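You operate a simulated robot arm through the tools that you are given. There is no shell and no other tool. Be economical: measure what you need, move in short steps, check, and stop when the job is done.

You run a simulated two-armed robot. Do the job below in one go: nothing can be reset, and whatever is moved stays where it is left.

TASK
Hold the sleeve, pull its probe out and prove it in the warm block at 55 C.
Fine: within 0.5 KOHM of the probe card passes; stand it in the pot that fits. Heat dial and switch off.

It is judged by the outcome, as a careful person would: the job done as asked, and still so three seconds after it is handed in. It fails if anything else is knocked over, pushed out of place, dropped, spilled or broken.

THE ROBOT
Two 7-joint arms with two-finger parallel grippers on one trunk, on a base that drives. Base frame: it is fixed to the floor where the robot stands at the start and does not move with it; the origin is under the middle of the robot, x ahead of it, y to its left, z up. Readings come in mm, degrees, newtons and seconds.
The left shoulder is at the start at [70, 163, 1320], the right one opposite. With the tool pointing down near the work surface each hand reaches from about 320 to 860 mm from the robot's upright axis, wherever it stands, measured 20 degrees to its own side. Places, roughly: probe switch [500, 0, 900]; bore of the warm block [600, 100, 900]; heat dial [500, -100, 900]; sensor dial [700, -100, 900]; set dial [600, -200, 900]. Payload 3.43 kg a hand.
The TCP of each hand is the grasp point between the finger pads, 34 mm short of the fingertips. In the tool frame z runs along the fingers and y along their closing line. Largest opening 128 mm; finger width 24, thickness 12; the body of the gripper, 48 by 130 mm, starts 96 mm behind the TCP.
Orientation is that of the tool frame in the base frame, as a unit quaternion [x, y, z, w]. With the fingers straight down and closing along the base's y, the tool's x points along the base's -x, its y along +y and its z along -z.

THE INTERFACE
- The arms move only by the tool jog_arm. It takes "left_commands", "right_commands" or both (then of equal length, played together; a hand with none holds still); each is a list of rows, each a list of 7 numbers: the turn, a rotation vector about the tool's x, y, z in degrees, then the shift along the tool's x, y, z in mm, then the finger opening in mm, from 0 to 128. In form: [[rx, ry, rz, tx, ty, tz, gripper], ...]. A call has 1 to 10 rows; each row shifts and turns the commanded pose from where the row before left it, along the tool's axes as they then stand. A row lasts 0.2 s, in which the tool goes at most 50 mm and 8.6 degrees; a call with a longer step from one row to the next is refused whole, and so is a gripper value outside its range. A pose out of reach is approached as far as the arm can. The call stops where the force on the tool passes 90 N (or 10 N more than at its start, if that is more) or the arm is blocked; 0.2 s more then pass. The fingers move at their own pace (about 153 mm/s each) and stop on an object; they squeeze with about 38 N. The grip force told is the motor's: it shows also when the fingers shut on nothing. Time passes only in rows, and 0.2 s behind the last, so rows that do not move let the fingers close. It gives the time, the measured TCP pose, the force on the tool (base axes), the opening and the grip force at its end, in the units of the frame above (readings bear some noise).
- Cameras (640 x 400 px; columns grow to the right, rows downward): "scene" is now at [131.8, 27.1, 1546.7]; the picture's right is [0.29, -0.96, 0.00], its down [-0.57, -0.17, -0.80] and it looks along [0.77, 0.24, -0.60] (base axes); focal length 275 px, centre (320, 200). "left" rides on the left gripper at [76, 11, -160] in its tool frame; the picture's right is [-0.15, 0.99, 0.00], its down [-0.88, -0.13, -0.46] and it looks along [-0.45, -0.07, 0.89] (tool axes); focal length 234 px, centre (320, 200). "right" rides on the right gripper at [76, -11, -160] in its tool frame; the picture's right is [0.15, 0.99, 0.00], its down [-0.88, 0.13, -0.46] and it looks along [-0.45, 0.07, 0.89] (tool axes); focal length 234 px, centre (320, 200). There is no depth. A picture from a camera that has moved, and an enlarged one, comes with that camera's place and axes in the base frame and with its lens.
- grab_frame(camera): a new picture of that camera. The clock stands still meanwhile.
- lift_body(by): slides the trunk up (or, below 0, down) by that many mm; the arms and the scene camera ride with it, the base frame stays. It gives what a move gives, with no picture.
- steer(legs): drives the robot by 1 to 6 legs, each [ahead, left, turn to the left] in mm, mm and degrees, along the robot's own axes; the way and the turn of a leg run together, so that a leg with both is an arc; at most 1500 mm and 180 degrees a leg. The arms and the cameras ride along, it lands a little off, and it stops where it bumps. It gives what a move gives.
- pan_tilt(pan, tilt): turns the head with the scene camera to pan (to the left, within 86 degrees either way) and tilt (down, from -29 to 69), counted from straight ahead of the robot. It gives what a move gives.
- inspect(camera, box): a new picture of the part [left, top, right, bottom] of that camera's present view, enlarged. The clock stands still meanwhile.
- sign_off(): hands the job in; it is judged then, once.

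Work in short steps. Places have to be worked out from the pictures, the camera data and where the tool is seen: move nearer, look again, correct. Check each grasp and each placing, and mend what went wrong. You have 120 turns and 92 pictures in all, those below and enlarged ones among them. Open the grippers and draw the arms clear of the work before you hand the job in, unless the task says otherwise; then end with one line.

The tools are called after ">>>" as a command line: name --argument value ..., lists and objects as JSON in quotes. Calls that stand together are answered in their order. jog_arm: Moves the arms, as the interface text tells. Its arguments: {"type":"object","properties":{"left_commands":{"type":"array"},"right_commands":{"type":"array"}},"required":[]} The other tools are called the same way: lift_body (by) slides the trunk up or down; steer (legs) drives the base; pan_tilt (pan, tilt) turns the head that bears the scene camera; grab_frame (camera) takes a picture; inspect (camera, box) takes an enlarged picture of a part of a camera's view; sign_off () hands the job in.

At the start:

```text
time: 0.0
left_tool_pos: [599.8, 401.1, 1285.3]
left_tcp_rot: [0.0, 1.0, -0.002, -0.001]
left_contact_force: [-0.1, -0.4, -0.2]
left_grip_width: 128.1
left_grip_force: 0.0
right_tool_pos: [515.9, -77.2, 1225.5]
right_tcp_rot: [0.0, 1.0, 0.0, 0.0]
right_contact_force: [-0.7, 0.3, 0.5]
right_grip_width: 127.8
right_grip_force: 0.0
trunk travel left (down, up): [-800.0, 140.0]
robot x, y, heading: [3.0, 1.5, -0.0]
head pan, tilt: [17.0, 36.6]
```

scene: 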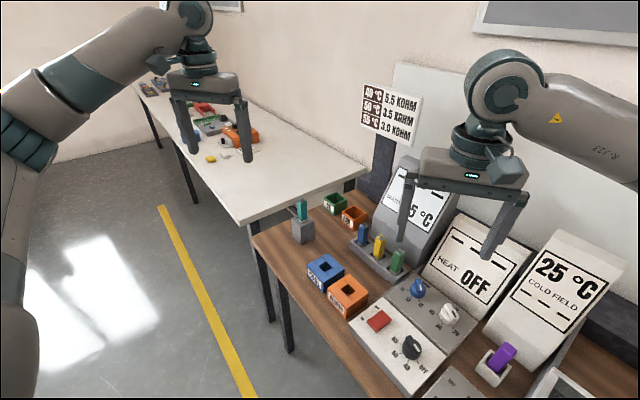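
right: 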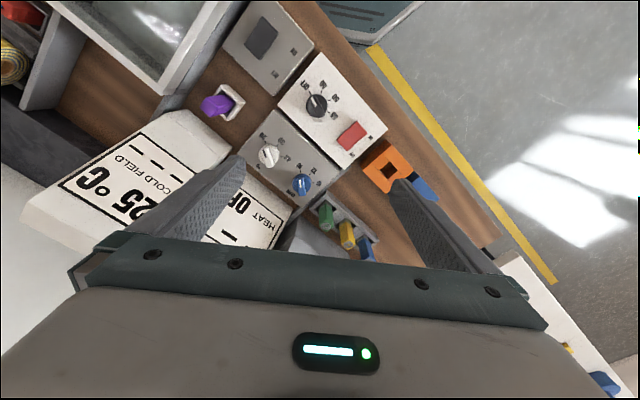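
left: 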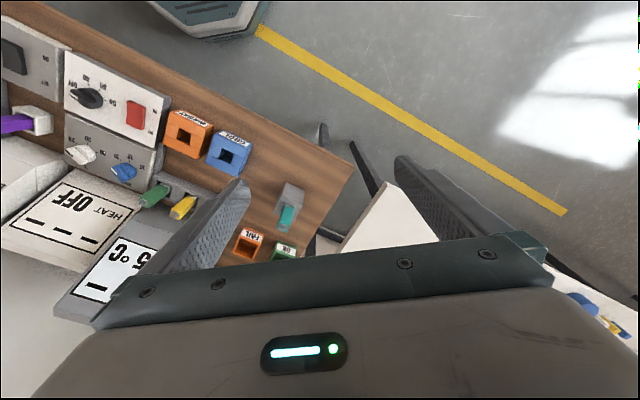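

The first pictures show a bench with dials, displays, pots and a card. I zoom in on the card and the parts to read the labels.

>>> inspect --camera "scene" --box '[340, 70, 500, 170]'

>>> inspect --camera "scene" --box '[250, 180, 450, 320]'

>>> inspect --camera "scene" --box '[340, 220, 620, 400]'

```text
4.00 times, centred on (420, 120) of scene
camera zoom: at [131.8, 27.1, 1546.7], right [0.29, -0.96, 0.0], down [-0.57, -0.17, -0.8], along [0.77, 0.24, -0.6], focal length 1099 px, centre (-80, 520)
```

zoom: 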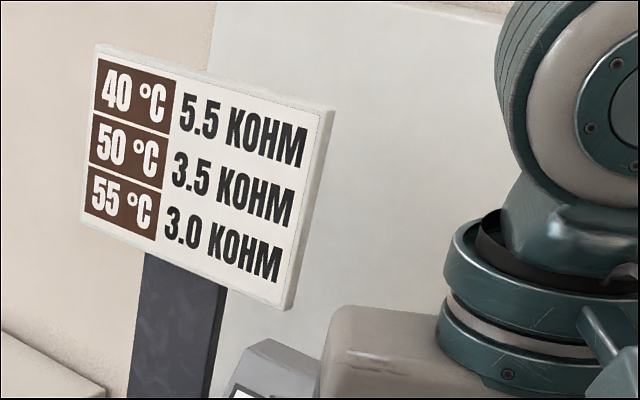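

```text
2.86 times, centred on (350, 250) of scene
camera zoom: at [131.8, 27.1, 1546.7], right [0.29, -0.96, 0.0], down [-0.57, -0.17, -0.8], along [0.77, 0.24, -0.6], focal length 785 px, centre (234, 57)
```

zoom: 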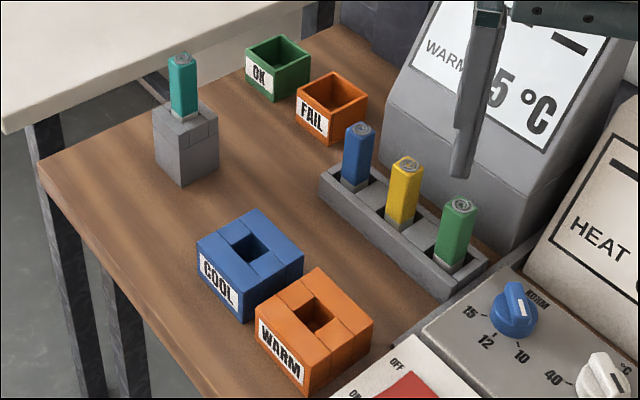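

```text
2.22 times, centred on (480, 310) of scene
camera zoom: at [131.8, 27.1, 1546.7], right [0.29, -0.96, 0.0], down [-0.57, -0.17, -0.8], along [0.77, 0.24, -0.6], focal length 611 px, centre (-36, -44)
```

zoom: 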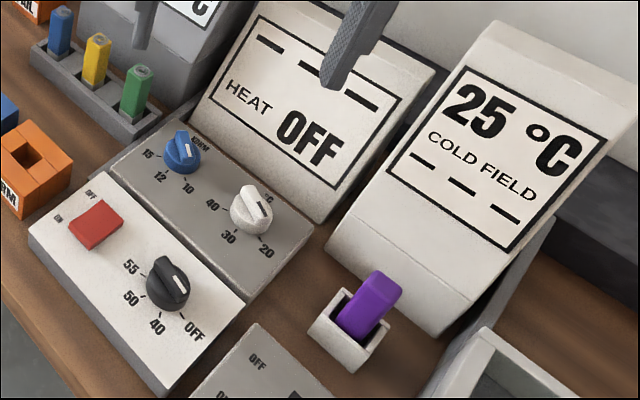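

The card says 55 °C is 3.0 kΩ, and the teal probe stands in a grey sleeve at about (800, 300). I tilt the head down to see the gap between bench and base and to measure places.

>>> pan_tilt --pan 10 --tilt 66

>>> grab_frame --camera "scene"

>>> inspect --camera "left" --box '[60, 40, 360, 270]'

```text
time: 0.9
left_tool_pos: [600.0, 400.8, 1285.4]
left_tcp_rot: [-0.001, 1.0, -0.001, -0.001]
left_contact_force: [-0.6, 0.1, -0.1]
left_grip_width: 127.8
left_grip_force: 0.1
right_tool_pos: [516.0, -75.4, 1224.8]
right_tcp_rot: [0.0, 1.0, 0.0, 0.001]
right_contact_force: [0.3, -0.4, 0.4]
right_grip_width: 127.9
right_grip_force: 0.1
trunk travel left (down, up): [-800.0, 140.0]
robot x, y, heading: [-1.5, 1.5, -0.1]
head pan, tilt: [10.0, 66.0]
```

```text
85 pictures are left
camera scene: at [107.0, 11.8, 1508.2], right [0.17, -0.98, 0.0], down [-0.9, -0.16, -0.41], along [0.4, 0.07, -0.91], focal length 275 px, centre (320, 200)
```

scene: 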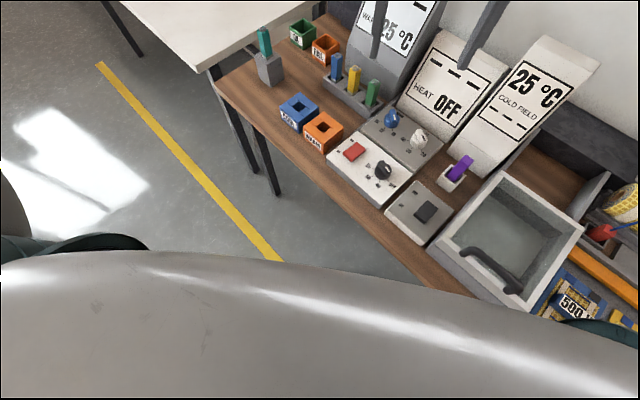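

```text
1.74 times, centred on (210, 155) of left
camera zoom: at [524.2, 412.3, 1446.4], right [0.15, 0.99, 0.0], down [0.88, -0.13, 0.45], along [0.45, -0.07, -0.89], focal length 407 px, centre (511, 278)
```

zoom: 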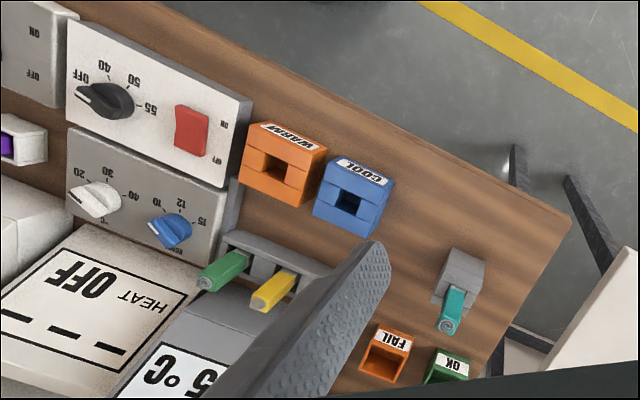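

The bench is yawed about -35°, with the sleeve at about (796, 289) and its probe top at z ≈ 1002. I raise the trunk so the arms clear everything, then turn to face the bench and slide left along it.

>>> lift_body --by 135

>>> steer --legs '[[0, 0, -35], [0, 490, 0]]'

>>> pan_tilt --pan 0 --tilt 50

>>> grab_frame --camera "scene"

```text
time: 2.6
left_tool_pos: [599.6, 401.4, 1421.2]
left_tcp_rot: [0.001, 1.0, -0.001, -0.001]
left_contact_force: [-0.5, 0.3, -0.9]
left_grip_width: 128.3
left_grip_force: 0.0
right_tool_pos: [515.1, -75.0, 1359.1]
right_tcp_rot: [0.0, 1.0, -0.001, 0.0]
right_contact_force: [0.4, -0.5, -1.1]
right_grip_width: 127.9
right_grip_force: 0.1
trunk travel left (down, up): [-935.0, 5.0]
robot x, y, heading: [1.4, -1.3, 0.2]
head pan, tilt: [10.0, 66.0]
```

```text
time: 7.2
left_tool_pos: [1005.3, 393.5, 1421.6]
left_tcp_rot: [0.301, 0.954, 0.001, -0.001]
left_contact_force: [0.3, 0.3, -0.2]
left_grip_width: 128.0
left_grip_force: 0.1
right_tool_pos: [663.6, 50.6, 1360.5]
right_tcp_rot: [0.301, 0.954, 0.001, 0.001]
right_contact_force: [0.7, 0.2, 0.5]
right_grip_width: 128.3
right_grip_force: 0.0
trunk travel left (down, up): [-935.0, 5.0]
robot x, y, heading: [284.5, 408.9, -34.9]
head pan, tilt: [10.0, 66.0]
```

```text
time: 8.0
left_tool_pos: [1007.5, 394.7, 1421.2]
left_tcp_rot: [0.301, 0.954, -0.001, -0.001]
left_contact_force: [-0.6, 0.4, 0.0]
left_grip_width: 128.1
left_grip_force: 0.1
right_tool_pos: [664.7, 52.7, 1359.8]
right_tcp_rot: [0.301, 0.954, -0.001, 0.001]
right_contact_force: [-0.4, -0.5, 0.2]
right_grip_width: 128.1
right_grip_force: 0.0
trunk travel left (down, up): [-935.0, 5.0]
robot x, y, heading: [286.8, 404.7, -35.0]
head pan, tilt: [0.0, 50.0]
```

```text
83 pictures are left
camera scene: at [388.6, 337.9, 1662.3], right [-0.57, -0.82, 0.0], down [-0.63, 0.44, -0.64], along [0.53, -0.37, -0.77], focal length 275 px, centre (320, 200)
```

scene: 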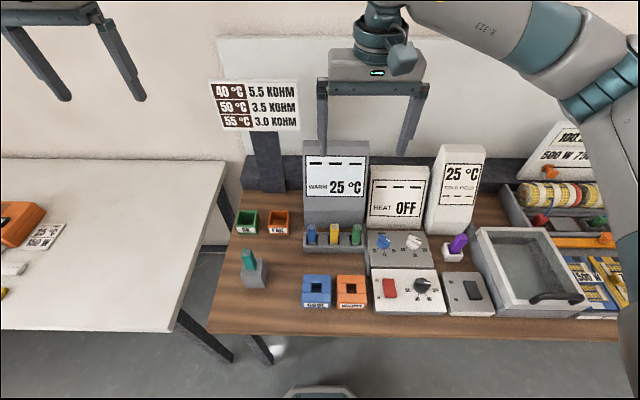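

Now the bench is square to the robot. I zoom into the left and middle parts for precise places.

>>> inspect --camera "scene" --box '[210, 190, 370, 320]'

>>> inspect --camera "scene" --box '[340, 190, 500, 320]'

>>> grab_frame --camera "right"

>>> grab_frame --camera "left"

```text
3.08 times, centred on (290, 255) of scene
camera zoom: at [388.6, 337.9, 1662.3], right [-0.57, -0.82, 0.0], down [-0.63, 0.44, -0.64], along [0.53, -0.37, -0.77], focal length 846 px, centre (412, 31)
```

zoom: 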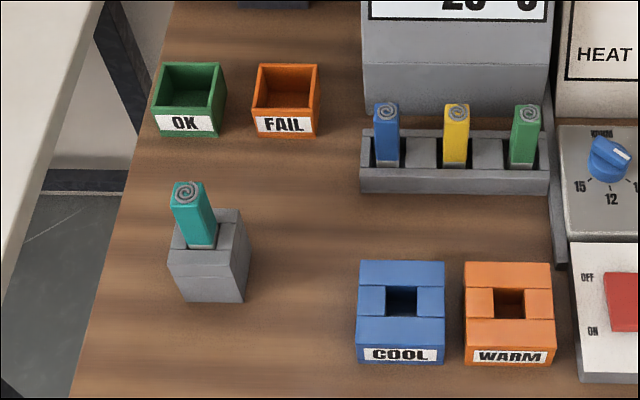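

```text
3.08 times, centred on (420, 255) of scene
camera zoom: at [388.6, 337.9, 1662.3], right [-0.57, -0.82, 0.0], down [-0.63, 0.44, -0.64], along [0.53, -0.37, -0.77], focal length 846 px, centre (12, 31)
```

zoom: 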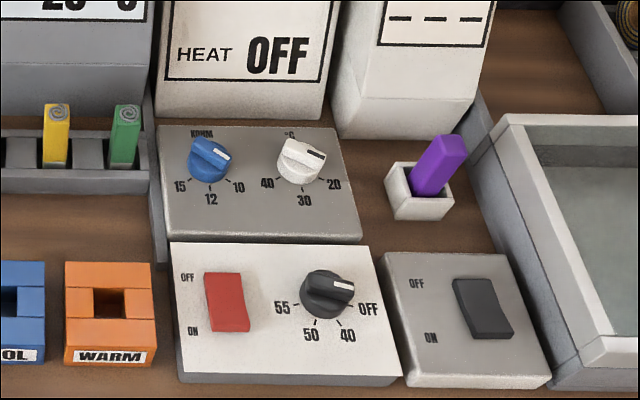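

```text
80 pictures are left
camera right: at [596.1, 85.4, 1518.7], right [0.45, 0.89, 0.0], down [0.8, -0.4, 0.46], along [0.41, -0.2, -0.89], focal length 234 px, centre (320, 200)
```

right: 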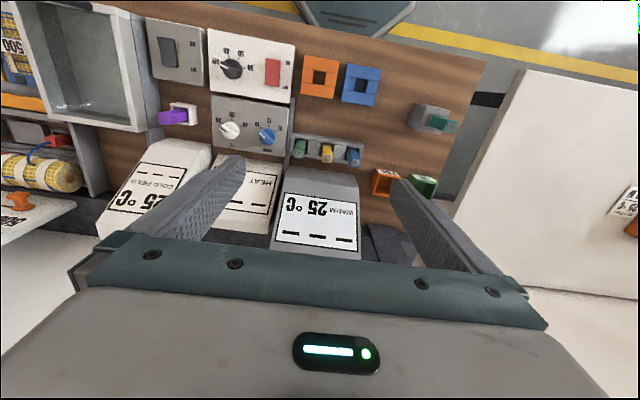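

```text
79 pictures are left
camera left: at [952.2, 447.0, 1581.3], right [0.69, 0.73, 0.0], down [0.65, -0.61, 0.46], along [0.33, -0.31, -0.89], focal length 234 px, centre (320, 200)
```

left: 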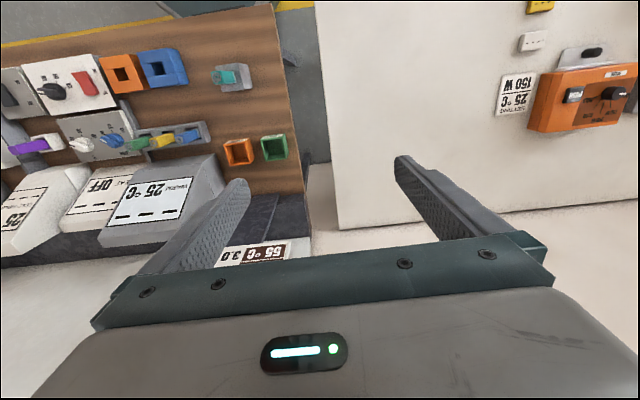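

The heat dial works out at about (484, -82). I bring the right hand above it first, then lower the trunk.

>>> jog_arm --right_commands '[[0, 0, 0, 14, -43, 0, 100], [0, 0, 0, 14, -43, 0, 100], [0, 0, 0, 14, -43, 0, 100], [0, 0, 0, 14, -43, 0, 100], [0, 0, 0, 14, -42, 0, 100]]'

>>> lift_body --by -135

>>> jog_arm --right_commands '[[0, 0, 0, 0, 0, 40, 90], [0, 0, 0, 0, 0, 40, 90], [0, 0, -8.5, 0, 0, 0, 90], [0, 0, -8.5, 0, 0, 0, 90], [0, 0, -8.5, 0, 0, 0, 90], [0, 0, -8.5, 0, 0, 0, 90], [0, 0, -8.5, 0, 0, 0, 90], [0, 0, -8.5, 0, 0, 0, 90], [0, 0, -8.5, 0, 0, 0, 90], [0, 0, -8.5, 0, 0, 0, 90]]'

>>> grab_frame --camera "right"

```text
time: 9.2
left_tool_pos: [1003.0, 391.4, 1423.8]
left_tcp_rot: [0.3, 0.954, 0.001, 0.0]
left_contact_force: [-0.9, 0.5, 0.3]
left_grip_width: 128.2
left_grip_force: 0.1
right_tool_pos: [482.2, -85.7, 1358.6]
right_tcp_rot: [0.3, 0.954, 0.001, 0.001]
right_contact_force: [-1.1, -0.7, 0.1]
right_grip_width: 100.3
right_grip_force: 0.1
trunk travel left (down, up): [-935.0, 5.0]
robot x, y, heading: [282.1, 412.1, -35.2]
head pan, tilt: [0.0, 50.0]
```

```text
time: 10.8
left_tool_pos: [1006.5, 394.0, 1285.7]
left_tcp_rot: [0.3, 0.954, 0.0, -0.001]
left_contact_force: [0.5, 0.0, -0.7]
left_grip_width: 128.0
left_grip_force: 0.0
right_tool_pos: [486.4, -84.5, 1224.0]
right_tcp_rot: [0.301, 0.954, 0.0, 0.0]
right_contact_force: [-0.9, -0.3, -0.3]
right_grip_width: 100.0
right_grip_force: 0.0
trunk travel left (down, up): [-800.0, 140.0]
robot x, y, heading: [281.4, 409.6, -34.9]
head pan, tilt: [0.0, 50.0]
```

```text
time: 13.0
left_tool_pos: [1006.3, 393.6, 1286.0]
left_tcp_rot: [0.301, 0.954, 0.0, -0.001]
left_contact_force: [0.0, 0.2, 0.1]
left_grip_width: 127.8
left_grip_force: 0.0
right_tool_pos: [486.2, -84.1, 1144.2]
right_tcp_rot: [-0.261, 0.965, 0.0, 0.0]
right_contact_force: [0.5, -0.2, -0.4]
right_grip_width: 90.1
right_grip_force: 0.1
trunk travel left (down, up): [-800.0, 140.0]
robot x, y, heading: [288.7, 411.7, -35.0]
head pan, tilt: [0.0, 50.0]
```

```text
78 pictures are left
camera right: at [425.5, -132.5, 1302.8], right [-0.63, 0.78, 0.0], down [0.69, 0.56, 0.46], along [0.36, 0.29, -0.89], focal length 234 px, centre (320, 200)
```

right: 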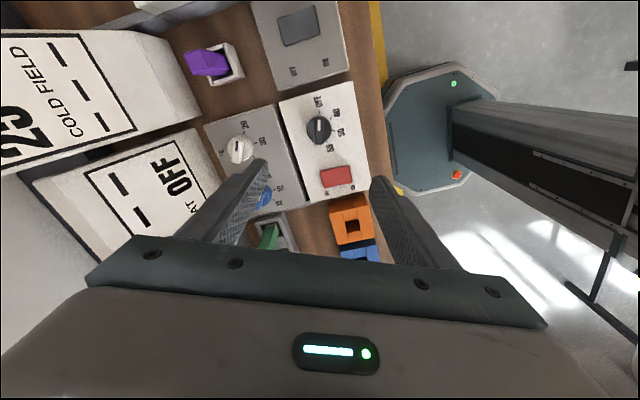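

The dial is in view beyond the fingertips; I enlarge to measure it and its marks.

>>> inspect --camera "right" --box '[260, 70, 380, 200]'

```text
3.08 times, centred on (320, 135) of right
camera zoom: at [425.5, -132.5, 1302.8], right [-0.63, 0.78, 0.0], down [0.69, 0.56, 0.46], along [0.36, 0.29, -0.89], focal length 720 px, centre (320, 400)
```

zoom: 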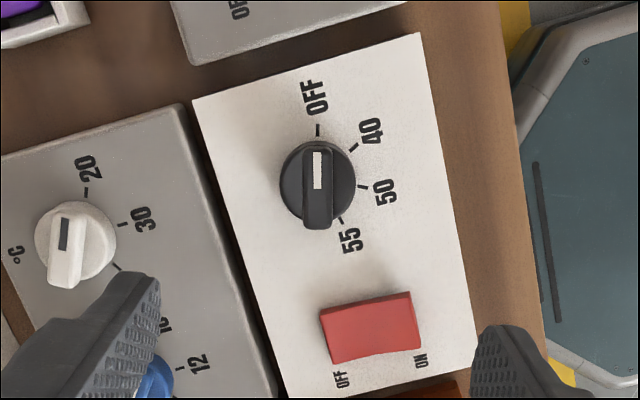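

The knob's bar is nearly square to the closing line and centred at (485, -85). I align by 8.5° more and descend to fingertips about z 915.

>>> jog_arm --right_commands '[[0, 0, -8.5, 0, 0, 0, 64], [0, 0, 0, 0, 0, 45, 64], [0, 0, 0, 0, 0, 45, 64], [0, 0, 0, 0, 0, 45, 64], [0, 0, 0, 0, 0, 35, 64], [0, 0, 0, 0, 0, 25, 64], [0, 0, 0, 0, 0, 0, 64]]'

>>> grab_frame --camera "right"

>>> inspect --camera "scene" --box '[340, 190, 500, 320]'

```text
time: 14.6
left_tool_pos: [1006.7, 395.4, 1285.7]
left_tcp_rot: [0.301, 0.954, 0.0, -0.002]
left_contact_force: [0.6, 0.2, -0.3]
left_grip_width: 128.1
left_grip_force: 0.1
right_tool_pos: [487.4, -21.5, 986.2]
right_tcp_rot: [-0.354, 0.935, -0.001, 0.0]
right_contact_force: [-0.6, 0.3, -0.4]
right_grip_width: 64.0
right_grip_force: 0.0
right hand out of reach, approached as far as the arm can: row 1, 3
trunk travel left (down, up): [-800.0, 140.0]
robot x, y, heading: [286.3, 408.2, -34.8]
head pan, tilt: [0.0, 50.0]
```

```text
76 pictures are left
camera right: at [438.0, -81.1, 1144.5], right [-0.77, 0.64, 0.0], down [0.57, 0.68, 0.46], along [0.29, 0.35, -0.89], focal length 234 px, centre (320, 200)
```

right: 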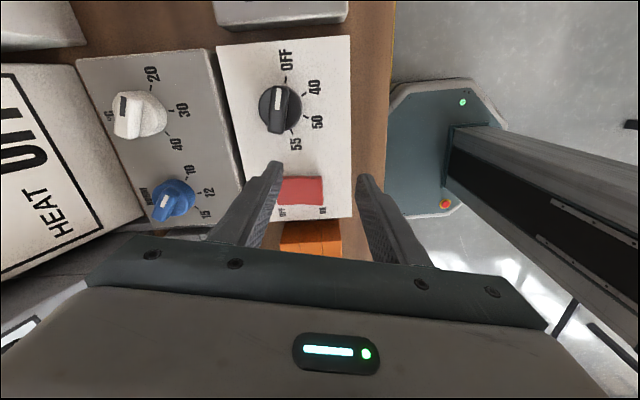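

```text
3.08 times, centred on (420, 255) of scene
camera zoom: at [388.7, 338.6, 1527.4], right [-0.57, -0.82, 0.0], down [-0.63, 0.44, -0.64], along [0.53, -0.37, -0.77], focal length 846 px, centre (12, 31)
```

zoom: 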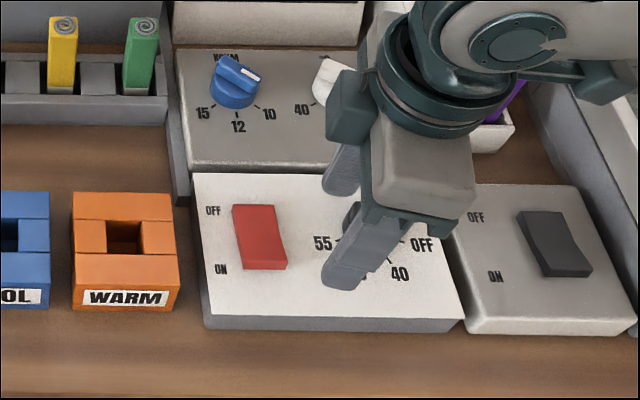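

The arm couldn't reach that yaw and drifted, still clear of everything. I go up and rotate back to see where the commanded pose is.

>>> jog_arm --right_commands '[[0, 0, 0, 0, 0, -40, 64], [0, 0, 8.5, 0, 0, 0, 64], [0, 0, 8.5, 0, 0, 0, 64], [0, 0, 0, 0, 0, 0, 64]]'

```text
time: 15.6
left_tool_pos: [1006.1, 395.1, 1286.4]
left_tcp_rot: [0.301, 0.954, -0.002, 0.0]
left_contact_force: [-0.1, 0.0, -0.3]
left_grip_width: 128.0
left_grip_force: 0.0
right_tool_pos: [486.8, -22.8, 1026.5]
right_tcp_rot: [-0.212, 0.977, -0.001, 0.0]
right_contact_force: [-0.7, 0.1, 0.7]
right_grip_width: 63.9
right_grip_force: 0.0
trunk travel left (down, up): [-800.0, 140.0]
robot x, y, heading: [285.8, 406.7, -35.2]
head pan, tilt: [0.0, 50.0]
```

The command restarts from the measured pose, so I now shift over the dial at this yaw (-59°).

>>> jog_arm --right_commands '[[0, 0, 0, 13, -28, 0, 64], [0, 0, 0, 13, -28, 0, 64], [0, 0, 0, 0, 0, 0, 64]]'

```text
time: 16.4
left_tool_pos: [1008.5, 394.4, 1285.9]
left_tcp_rot: [0.301, 0.953, 0.0, -0.001]
left_contact_force: [0.2, -0.6, -0.3]
left_grip_width: 128.3
left_grip_force: 0.1
right_tool_pos: [486.0, -84.2, 1025.5]
right_tcp_rot: [-0.213, 0.977, 0.0, 0.0]
right_contact_force: [0.0, -0.4, -0.5]
right_grip_width: 63.9
right_grip_force: 0.0
trunk travel left (down, up): [-800.0, 140.0]
robot x, y, heading: [286.4, 407.9, -34.9]
head pan, tilt: [0.0, 50.0]
```

Reached. Descend to TCP z ≈ 945 and look.

>>> jog_arm --right_commands '[[0, 0, 0, 0, 0, 40, 64], [0, 0, 0, 0, 0, 40, 64], [0, 0, 0, 0, 0, 0, 64]]'

>>> grab_frame --camera "right"

>>> inspect --camera "scene" --box '[380, 210, 480, 290]'

```text
time: 17.2
left_tool_pos: [1006.0, 394.7, 1286.1]
left_tcp_rot: [0.301, 0.953, -0.001, 0.0]
left_contact_force: [-0.5, -0.2, 0.6]
left_grip_width: 128.2
left_grip_force: 0.1
right_tool_pos: [485.8, -83.7, 946.3]
right_tcp_rot: [-0.212, 0.977, 0.0, 0.0]
right_contact_force: [-0.2, -0.1, 0.4]
right_grip_width: 63.8
right_grip_force: 0.0
trunk travel left (down, up): [-800.0, 140.0]
robot x, y, heading: [285.0, 411.6, -35.1]
head pan, tilt: [0.0, 50.0]
```

```text
74 pictures are left
camera right: at [421.3, -125.5, 1105.0], right [-0.54, 0.84, 0.0], down [0.75, 0.48, 0.46], along [0.38, 0.25, -0.89], focal length 234 px, centre (320, 200)
```

right: 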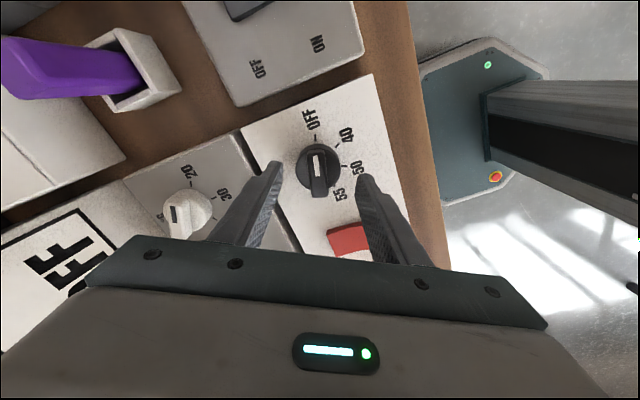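

```text
5.00 times, centred on (430, 250) of scene
camera zoom: at [388.0, 337.9, 1527.4], right [-0.57, -0.82, 0.0], down [-0.63, 0.44, -0.64], along [0.53, -0.37, -0.77], focal length 1374 px, centre (-230, -50)
```

zoom: 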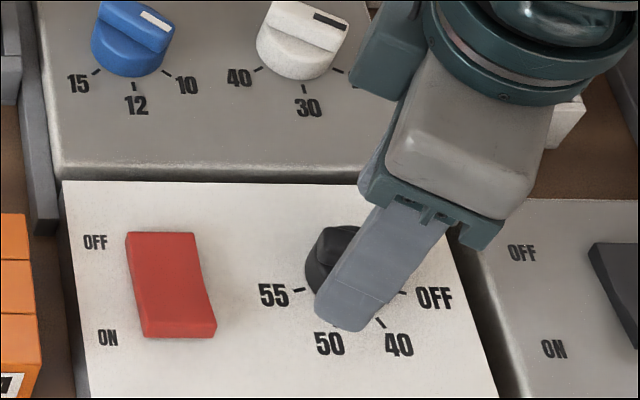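

Plate is at z ≈ 885, so I lower to tips at about 896 and close on the knob.

>>> jog_arm --right_commands '[[0, 0, 0, 0, 0, 17, 64], [0, 0, 0, 0, 0, 0, 40], [0, 0, 0, 0, 0, 0, 8], [0, 0, 0, 0, 0, 0, 8]]'

>>> grab_frame --camera "right"

```text
time: 18.2
left_tool_pos: [1006.8, 393.6, 1286.4]
left_tcp_rot: [0.3, 0.954, 0.001, 0.0]
left_contact_force: [0.5, -0.1, -0.1]
left_grip_width: 128.1
left_grip_force: 0.0
right_tool_pos: [486.8, -84.4, 929.5]
right_tcp_rot: [-0.211, 0.977, 0.0, 0.0]
right_contact_force: [2.7, -9.8, 0.3]
right_grip_width: 40.3
right_grip_force: 45.5
trunk travel left (down, up): [-800.0, 140.0]
robot x, y, heading: [288.4, 410.0, -35.0]
head pan, tilt: [0.0, 50.0]
```

```text
72 pictures are left
camera right: at [422.4, -127.1, 1088.0], right [-0.54, 0.84, 0.0], down [0.75, 0.48, 0.46], along [0.38, 0.25, -0.89], focal length 234 px, centre (320, 200)
```

right: 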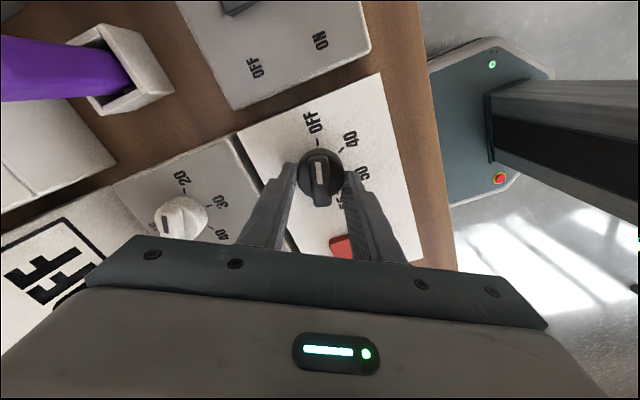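

The grip holds the 40 mm disc. I turn clockwise 80° and check.

>>> jog_arm --right_commands '[[0, 0, 8, 0, 0, 0, 8], [0, 0, 8, 0, 0, 0, 8], [0, 0, 8, 0, 0, 0, 8], [0, 0, 8, 0, 0, 0, 8], [0, 0, 8, 0, 0, 0, 8], [0, 0, 8, 0, 0, 0, 8], [0, 0, 8, 0, 0, 0, 8], [0, 0, 8, 0, 0, 0, 8], [0, 0, 8, 0, 0, 0, 8], [0, 0, 8, 0, 0, 0, 8]]'

>>> grab_frame --camera "right"

```text
time: 20.4
left_tool_pos: [1006.1, 390.7, 1285.5]
left_tcp_rot: [0.301, 0.954, 0.001, 0.0]
left_contact_force: [-0.8, -1.0, -0.4]
left_grip_width: 128.0
left_grip_force: 0.0
right_tool_pos: [483.8, -87.4, 928.4]
right_tcp_rot: [0.468, 0.884, 0.0, 0.001]
right_contact_force: [-3.0, -35.4, 26.4]
right_grip_width: 40.3
right_grip_force: 45.6
trunk travel left (down, up): [-800.0, 140.0]
robot x, y, heading: [286.2, 410.6, -34.9]
head pan, tilt: [0.0, 50.0]
```

```text
71 pictures are left
camera right: at [432.3, -30.7, 1087.4], right [0.74, 0.68, 0.0], down [0.6, -0.65, 0.46], along [0.31, -0.34, -0.89], focal length 234 px, centre (320, 200)
```

right: 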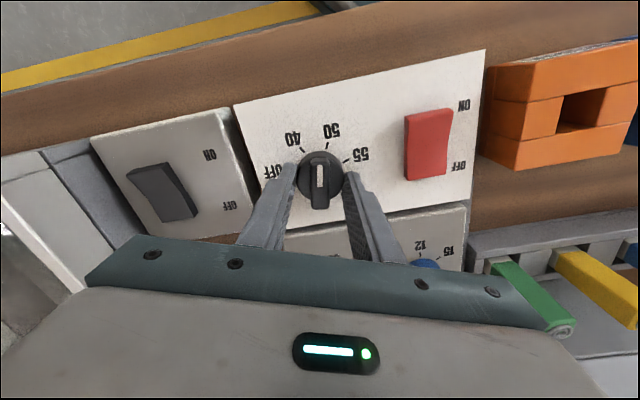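

The pointer is at about 50. I ease the side load and turn about 45° more to 55, checking the display.

>>> jog_arm --right_commands '[[0, 0, 0, -1.4, -3.3, -2, 8], [0, 0, 8, 0, 0, 0, 8], [0, 0, 8, 0, 0, 0, 8], [0, 0, 8, 0, 0, 0, 8], [0, 0, 8, 0, 0, 0, 8], [0, 0, 8, 0, 0, 0, 8], [0, 0, 5, 0, 0, 0, 8]]'

>>> grab_frame --camera "right"

>>> grab_frame --camera "scene"

```text
time: 22.0
left_tool_pos: [1009.0, 392.6, 1285.4]
left_tcp_rot: [0.301, 0.954, 0.001, -0.001]
left_contact_force: [0.0, -0.4, 0.4]
left_grip_width: 127.8
left_grip_force: 0.0
right_tool_pos: [485.1, -87.7, 927.7]
right_tcp_rot: [0.769, 0.639, 0.0, -0.002]
right_contact_force: [1.4, -5.6, -16.9]
right_grip_width: 40.0
right_grip_force: 45.0
trunk travel left (down, up): [-800.0, 140.0]
robot x, y, heading: [286.1, 408.3, -35.2]
head pan, tilt: [0.0, 50.0]
```

```text
70 pictures are left
camera right: at [487.5, -11.7, 1088.0], right [1.0, -0.04, 0.0], down [-0.03, -0.89, 0.45], along [-0.02, -0.45, -0.89], focal length 234 px, centre (320, 200)
```

right: 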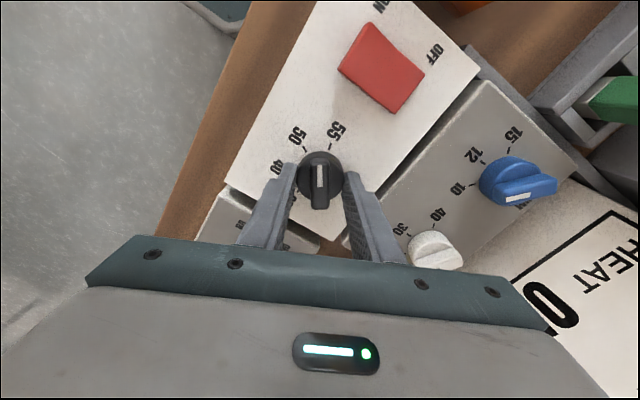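

```text
69 pictures are left
camera scene: at [389.1, 334.9, 1527.0], right [-0.57, -0.82, 0.0], down [-0.63, 0.44, -0.64], along [0.53, -0.37, -0.77], focal length 275 px, centre (320, 200)
```

scene: 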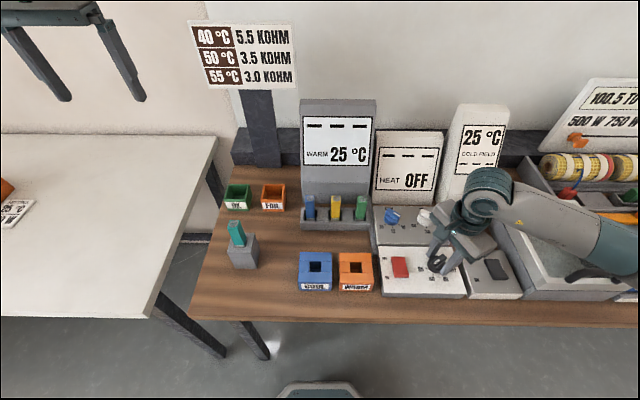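

The pointer sits midway between 50 and 55, so it needs about 25° more.

>>> jog_arm --right_commands '[[0, 0, 8, 0, 0, 0, 8], [0, 0, 8, 0, 0, 0, 8], [0, 0, 8, 0, 0, 0, 8], [0, 0, 0, 0, 0, 0, 8]]'

>>> inspect --camera "right" --box '[220, 80, 420, 240]'

>>> inspect --camera "scene" --box '[290, 90, 530, 300]'

```text
time: 23.0
left_tool_pos: [1007.1, 392.7, 1286.2]
left_tcp_rot: [0.3, 0.954, 0.0, -0.002]
left_contact_force: [0.2, 0.1, 1.1]
left_grip_width: 127.9
left_grip_force: 0.0
right_tool_pos: [484.7, -87.9, 930.1]
right_tcp_rot: [0.885, 0.466, 0.0, -0.001]
right_contact_force: [-2.1, 2.4, -15.2]
right_grip_width: 39.9
right_grip_force: 45.4
trunk travel left (down, up): [-800.0, 140.0]
robot x, y, heading: [283.5, 411.1, -35.1]
head pan, tilt: [0.0, 50.0]
```

```text
2.50 times, centred on (320, 160) of right
camera zoom: at [517.9, -18.9, 1088.8], right [0.9, -0.44, 0.0], down [-0.39, -0.8, 0.45], along [-0.2, -0.41, -0.89], focal length 585 px, centre (320, 300)
```

zoom: 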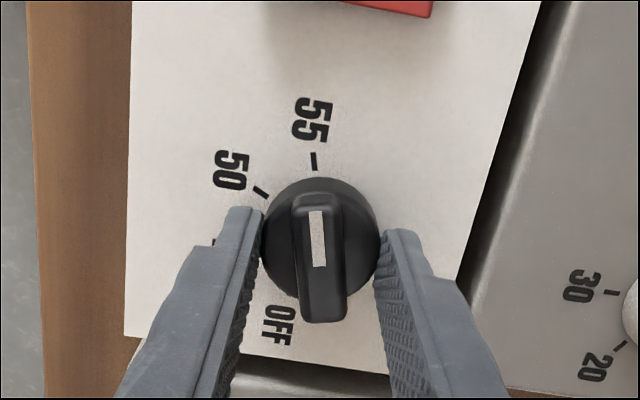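

```text
1.90 times, centred on (410, 195) of scene
camera zoom: at [388.7, 336.3, 1527.3], right [-0.57, -0.82, 0.0], down [-0.63, 0.44, -0.64], along [0.53, -0.37, -0.77], focal length 523 px, centre (149, 210)
```

zoom: 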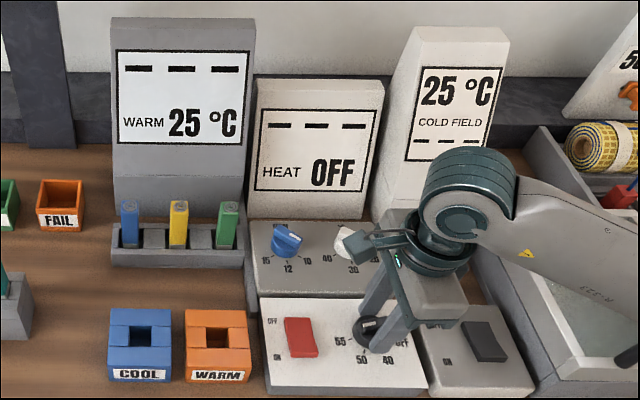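

The dial points at 55. I release, rise and rotate back to nominal so I can press the probe switch.

>>> jog_arm --right_commands '[[0, 0, 0, 0, 0, 0, 64], [0, 0, 0, 0, 0, 0, 64], [0, 0, 0, 0, 0, -45, 64], [0, 0, 0, 0, 0, -45, 64], [0, 0, -8.5, 0, 0, 0, 64], [0, 0, -8.5, 0, 0, 0, 64], [0, 0, -8.5, 0, 0, 0, 64], [0, 0, -8.5, 0, 0, 0, 64], [0, 0, -8.5, 0, 0, 0, 64], [0, 0, -8.5, 0, 0, 0, 64]]'

>>> jog_arm --right_commands '[[0, 0, -8.5, 0, 0, 0, 0], [0, 0, -8.5, 0, 0, 0, 0], [0, 0, -8.5, 0, 0, 0, 0], [0, 0, -8.5, 0, 0, 0, 0], [0, 0, -5, 0, 0, 0, 0], [0, 0, 0, 0, 0, 0, 0]]'

>>> grab_frame --camera "right"

>>> inspect --camera "scene" --box '[290, 90, 530, 300]'

```text
time: 25.2
left_tool_pos: [1006.7, 394.1, 1285.8]
left_tcp_rot: [0.301, 0.954, -0.001, -0.001]
left_contact_force: [-0.5, 0.4, 0.3]
left_grip_width: 128.1
left_grip_force: 0.2
right_tool_pos: [484.1, -87.1, 1020.4]
right_tcp_rot: [0.598, 0.801, 0.0, 0.0]
right_contact_force: [-0.5, -0.2, 0.8]
right_grip_width: 63.8
right_grip_force: 0.0
trunk travel left (down, up): [-800.0, 140.0]
robot x, y, heading: [287.3, 409.0, -34.8]
head pan, tilt: [0.0, 50.0]
```

```text
time: 26.6
left_tool_pos: [1006.8, 394.7, 1286.3]
left_tcp_rot: [0.302, 0.953, 0.0, -0.001]
left_contact_force: [-0.7, 0.2, 0.2]
left_grip_width: 128.0
left_grip_force: 0.0
right_tool_pos: [485.2, -87.4, 1020.5]
right_tcp_rot: [0.295, 0.955, 0.0, 0.0]
right_contact_force: [0.4, -0.5, -0.2]
right_grip_width: 0.3
right_grip_force: 33.0
trunk travel left (down, up): [-800.0, 140.0]
robot x, y, heading: [288.7, 408.6, -34.6]
head pan, tilt: [0.0, 50.0]
```

```text
66 pictures are left
camera right: at [414.9, -53.5, 1179.6], right [0.44, 0.9, 0.0], down [0.8, -0.39, 0.46], along [0.41, -0.2, -0.89], focal length 234 px, centre (320, 200)
```

right: 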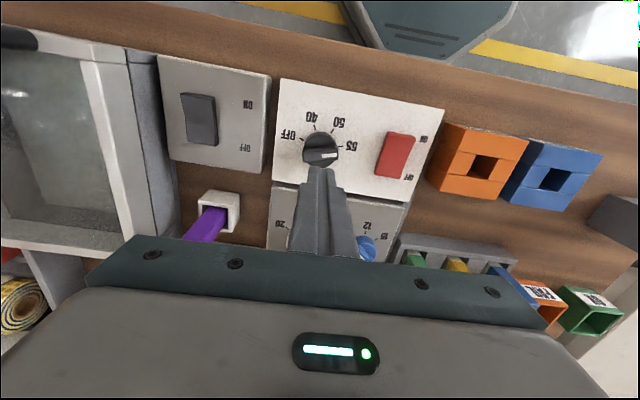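

```text
1.90 times, centred on (410, 195) of scene
camera zoom: at [388.2, 337.4, 1527.4], right [-0.57, -0.82, 0.0], down [-0.63, 0.44, -0.64], along [0.53, -0.37, -0.77], focal length 523 px, centre (149, 210)
```

zoom: 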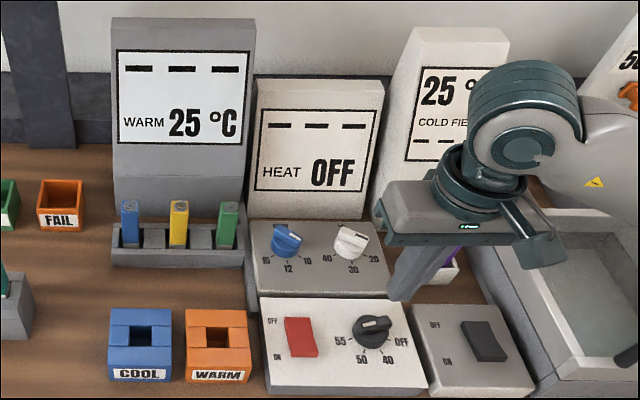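

I check the dial's pointer up close and locate the switch.

>>> inspect --camera "right" --box '[270, 80, 450, 200]'

>>> inspect --camera "scene" --box '[400, 220, 490, 300]'

```text
3.33 times, centred on (360, 140) of right
camera zoom: at [414.9, -53.5, 1179.6], right [0.44, 0.9, 0.0], down [0.8, -0.39, 0.46], along [0.41, -0.2, -0.89], focal length 781 px, centre (187, 400)
```

zoom: 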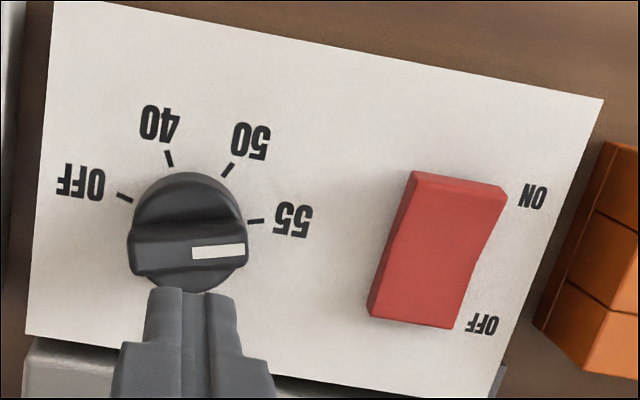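

```text
5.00 times, centred on (445, 260) of scene
camera zoom: at [388.2, 337.4, 1527.4], right [-0.57, -0.82, 0.0], down [-0.63, 0.44, -0.64], along [0.53, -0.37, -0.77], focal length 1374 px, centre (-305, -100)
```

zoom: 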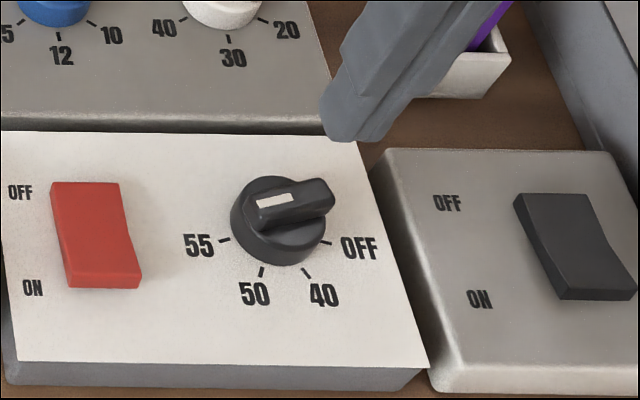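

The dial is confirmed at 55. I move the closed fingers over the ON end of the red rocker, about (514, 5).

>>> jog_arm --right_commands '[[0, 0, 0, 10, 31, 0, 0], [0, 0, 0, 10, 31, 0, 0], [0, 0, 0, 10, 30, 0, 0], [0, 0, 0, 0, 0, 40, 0], [0, 0, 0, 0, 0, 28, 0], [0, 0, 0, 0, 0, 0, 0]]'

>>> inspect --camera "right" --box '[240, 60, 440, 200]'

>>> inspect --camera "scene" --box '[360, 220, 480, 300]'

```text
time: 28.0
left_tool_pos: [1007.0, 394.4, 1285.3]
left_tcp_rot: [0.3, 0.954, -0.001, -0.002]
left_contact_force: [0.6, 0.6, -0.5]
left_grip_width: 127.9
left_grip_force: 0.0
right_tool_pos: [510.0, 9.4, 950.9]
right_tcp_rot: [0.297, 0.955, -0.001, 0.0]
right_contact_force: [0.2, 0.3, 0.7]
right_grip_width: 0.0
right_grip_force: 33.2
trunk travel left (down, up): [-800.0, 140.0]
robot x, y, heading: [284.2, 406.6, -34.9]
head pan, tilt: [0.0, 50.0]
```

```text
2.86 times, centred on (340, 130) of right
camera zoom: at [441.5, 41.3, 1110.4], right [0.44, 0.9, 0.0], down [0.8, -0.39, 0.46], along [0.41, -0.2, -0.89], focal length 669 px, centre (263, 400)
```

zoom: 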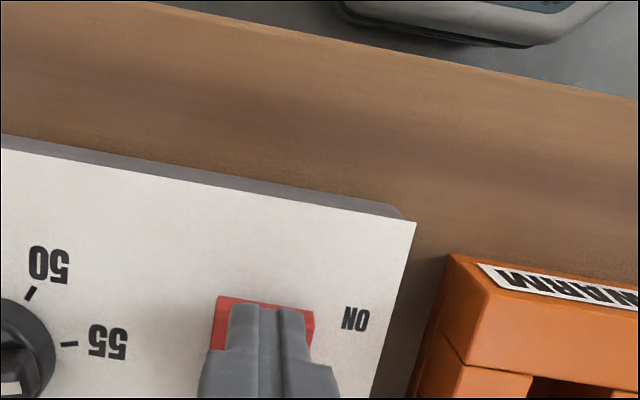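

```text
5.00 times, centred on (420, 260) of scene
camera zoom: at [388.8, 338.0, 1527.3], right [-0.57, -0.82, 0.0], down [-0.63, 0.44, -0.64], along [0.53, -0.37, -0.77], focal length 1374 px, centre (-180, -100)
```

zoom: 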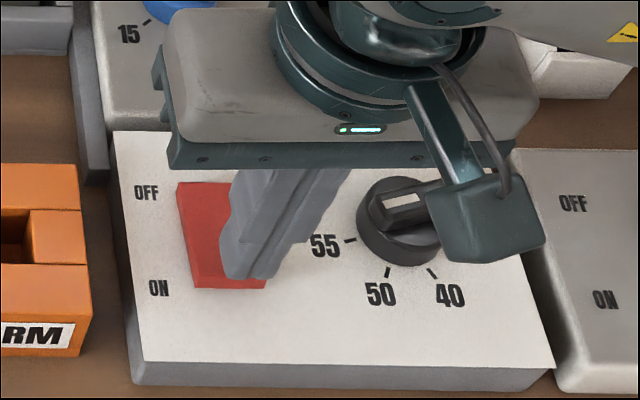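

The fingertips are above the ON end. I press down gently.

>>> jog_arm --right_commands '[[0, 0, 0, 0, 0, 4, 0], [0, 0, 0, 0, 0, 4, 0], [0, 0, 0, 0, 0, 4, 0], [0, 0, 0, 0, 0, 4, 0]]'

>>> inspect --camera "scene" --box '[290, 90, 500, 300]'

```text
time: 29.0
left_tool_pos: [1006.4, 394.2, 1286.8]
left_tcp_rot: [0.301, 0.954, 0.0, -0.001]
left_contact_force: [-0.7, 0.1, 0.6]
left_grip_width: 128.2
left_grip_force: 0.0
right_tool_pos: [511.7, 7.4, 937.5]
right_tcp_rot: [0.297, 0.955, -0.001, 0.001]
right_contact_force: [0.5, 0.1, 0.8]
right_grip_width: 0.1
right_grip_force: 32.5
trunk travel left (down, up): [-800.0, 140.0]
robot x, y, heading: [287.2, 405.5, -35.0]
head pan, tilt: [0.0, 50.0]
```

```text
1.90 times, centred on (395, 195) of scene
camera zoom: at [388.3, 337.5, 1527.4], right [-0.57, -0.82, 0.0], down [-0.63, 0.44, -0.64], along [0.53, -0.37, -0.77], focal length 523 px, centre (177, 210)
```

zoom: 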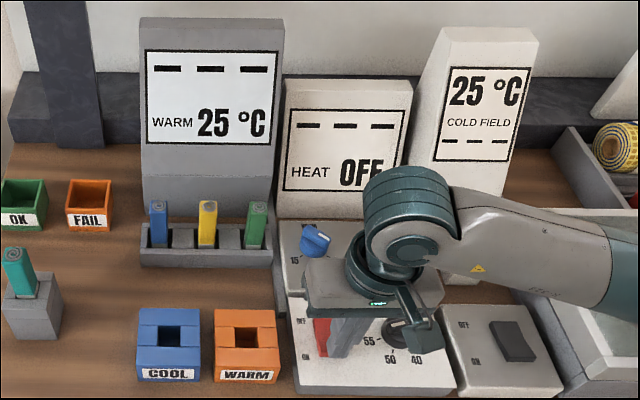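

No contact yet (tips z ≈ 903), so I continue pressing.

>>> jog_arm --right_commands '[[0, 0, 0, 0, 0, 3, 0], [0, 0, 0, 0, 0, 3, 0], [0, 0, 0, 0, 0, 3, 0], [0, 0, 0, 0, 0, 3, 0], [0, 0, 0, 0, 0, 3, 0]]'

>>> inspect --camera "scene" --box '[290, 90, 500, 300]'

```text
time: 30.4
left_tool_pos: [1001.7, 396.0, 1288.0]
left_tcp_rot: [0.302, 0.953, -0.001, 0.002]
left_contact_force: [-0.2, -0.1, 0.0]
left_grip_width: 128.1
left_grip_force: 0.0
right_tool_pos: [511.2, 7.3, 929.2]
right_tcp_rot: [0.296, 0.955, 0.0, 0.009]
right_contact_force: [-19.1, 9.6, 51.9]
right_grip_width: 0.0
right_grip_force: 33.3
trunk travel left (down, up): [-800.0, 140.0]
robot x, y, heading: [285.1, 411.7, -35.2]
head pan, tilt: [0.0, 50.0]
stopped in row 5 (right hand): the force on the tool passed its limit (the readings are from after the stop); the commanded pose is now the measured one
```

```text
1.90 times, centred on (395, 195) of scene
camera zoom: at [382.9, 341.6, 1527.7], right [-0.57, -0.82, 0.0], down [-0.62, 0.44, -0.65], along [0.53, -0.37, -0.76], focal length 523 px, centre (177, 210)
```

zoom: 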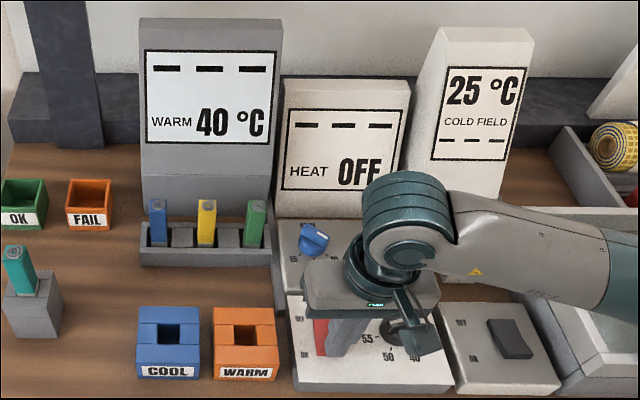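

The switch is on and WARM shows 40 °C, rising. I lift the right hand clear and bring the left hand in, tilted 45° from the front, to take the sleeve.

>>> jog_arm --right_commands '[[0, 0, 0, 0, 0, -45, 0], [0, 0, 0, 0, 0, -45, 60], [0, 0, 0, 0, 0, -45, 60], [0, 0, 0, 0, 0, -45, 60], [0, 0, 0, 0, 0, -20, 60], [0, 0, 0, 0, 0, 0, 60]]' --left_commands '[[0, 0, 0, 40, -25, 0, 110], [0, 0, 0, 40, -25, 0, 110], [0, 0, 0, 40, -25, 0, 110], [0, 0, 0, 40, -25, 0, 110], [0, 0, 0, 40, -25, 0, 110], [0, 0, 0, 0, -25, 40, 110]]'

>>> jog_arm --left_commands '[[0, -8, 0, 0, -30, 20, 110], [0, -8, 0, 0, -20, 20, 110], [0, -8, 0, 0, -10, 20, 110], [0, -8, 0, 0, 0, 20, 110], [0, -8, 0, 0, 0, 20, 110], [0, -5, 0, 0, 0, 0, 110], [0, 0, 0, 0, 0, 0, 110]]'

>>> grab_frame --camera "scene"

>>> grab_frame --camera "left"

```text
time: 31.8
left_tool_pos: [757.4, 383.2, 1246.8]
left_tcp_rot: [0.3, 0.954, 0.001, -0.002]
left_contact_force: [0.5, 0.6, -1.0]
left_grip_width: 109.7
left_grip_force: 0.0
right_tool_pos: [514.1, 2.9, 1126.2]
right_tcp_rot: [0.298, 0.955, 0.0, 0.006]
right_contact_force: [0.5, -0.7, 0.4]
right_grip_width: 59.8
right_grip_force: 0.1
trunk travel left (down, up): [-800.0, 140.0]
robot x, y, heading: [283.4, 409.0, -35.0]
head pan, tilt: [0.0, 50.0]
```

```text
time: 33.4
left_tool_pos: [821.3, 235.6, 1181.9]
left_tcp_rot: [0.278, 0.881, -0.115, 0.365]
left_contact_force: [0.3, -0.5, -0.7]
left_grip_width: 110.0
left_grip_force: 0.1
left hand out of reach, approached as far as the arm can: row 2, 3, 4, 5, 6
right_tool_pos: [513.0, 3.5, 1125.5]
right_tcp_rot: [0.297, 0.955, 0.0, 0.007]
right_contact_force: [0.4, 0.0, -0.3]
right_grip_width: 60.0
right_grip_force: 0.1
trunk travel left (down, up): [-800.0, 140.0]
robot x, y, heading: [286.9, 408.2, -35.0]
head pan, tilt: [0.0, 50.0]
```

```text
58 pictures are left
camera scene: at [387.8, 337.4, 1527.4], right [-0.57, -0.82, 0.0], down [-0.63, 0.44, -0.64], along [0.53, -0.37, -0.77], focal length 275 px, centre (320, 200)
```

scene: 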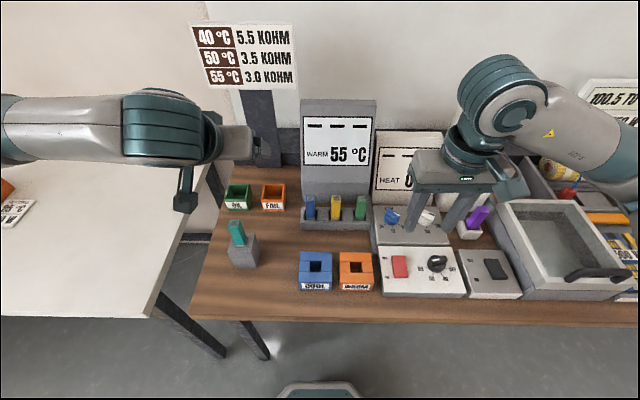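

```text
57 pictures are left
camera left: at [692.7, 340.2, 1242.2], right [0.65, 0.75, 0.1], down [0.17, -0.28, 0.94], along [0.74, -0.6, -0.31], focal length 234 px, centre (320, 200)
```

left: 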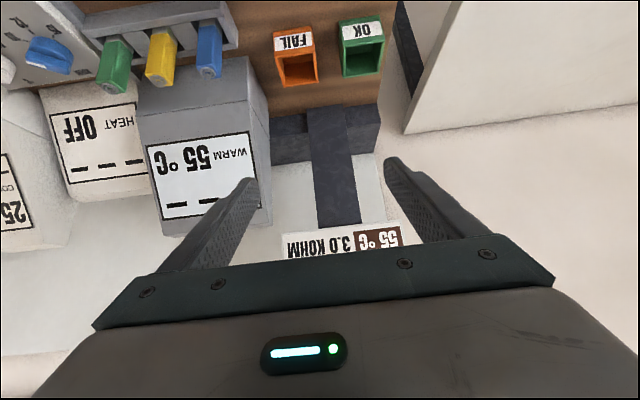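

WARM is at 55 °C. The left hand is cramped so close in, so I back the robot off 130 mm, carrying the hands along at height.

>>> steer --legs '[[-130, 0, 0]]'

>>> grab_frame --camera "scene"

```text
time: 34.7
left_tool_pos: [714.4, 309.9, 1181.1]
left_tcp_rot: [0.278, 0.882, -0.115, 0.363]
left_contact_force: [0.2, -0.9, 0.6]
left_grip_width: 110.0
left_grip_force: 0.2
right_tool_pos: [405.5, 78.5, 1125.7]
right_tcp_rot: [0.297, 0.955, -0.001, 0.005]
right_contact_force: [0.6, -0.3, 0.5]
right_grip_width: 60.0
right_grip_force: 0.0
trunk travel left (down, up): [-800.0, 140.0]
robot x, y, heading: [178.9, 481.9, -34.9]
head pan, tilt: [0.0, 50.0]
```

```text
56 pictures are left
camera scene: at [281.2, 411.8, 1527.1], right [-0.57, -0.82, 0.0], down [-0.63, 0.44, -0.64], along [0.53, -0.37, -0.77], focal length 275 px, centre (320, 200)
```

scene: 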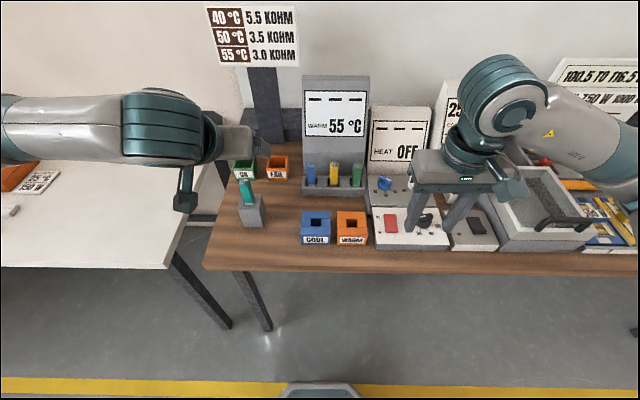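

I zoom on the sleeve for its yaw and place, comparing with the earlier estimate.

>>> inspect --camera "scene" --box '[210, 150, 310, 240]'

>>> grab_frame --camera "left"

```text
4.44 times, centred on (260, 195) of scene
camera zoom: at [281.2, 411.8, 1527.1], right [-0.57, -0.82, 0.0], down [-0.63, 0.44, -0.64], along [0.53, -0.37, -0.77], focal length 1221 px, centre (587, 222)
```

zoom: 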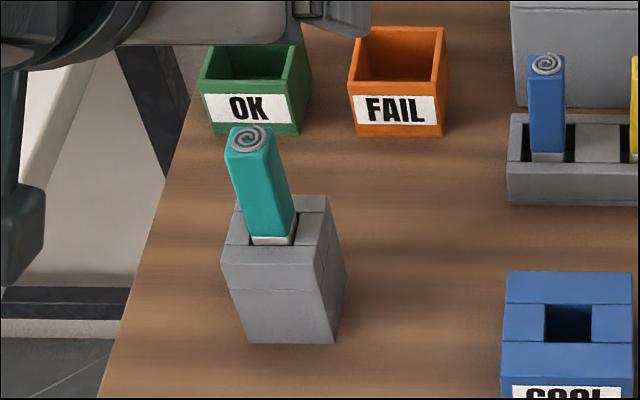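

```text
54 pictures are left
camera left: at [585.7, 414.7, 1241.7], right [0.65, 0.75, 0.1], down [0.17, -0.28, 0.94], along [0.74, -0.6, -0.31], focal length 234 px, centre (320, 200)
```

left: 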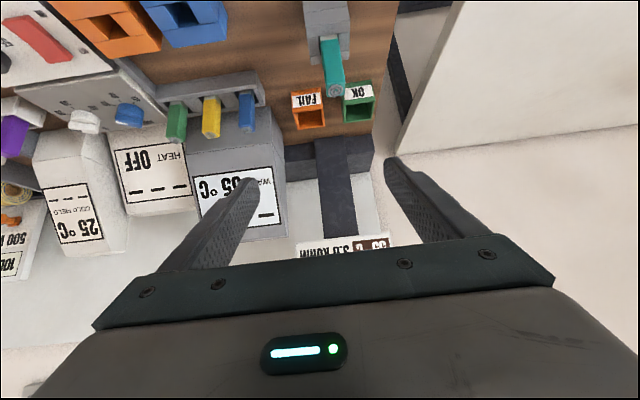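

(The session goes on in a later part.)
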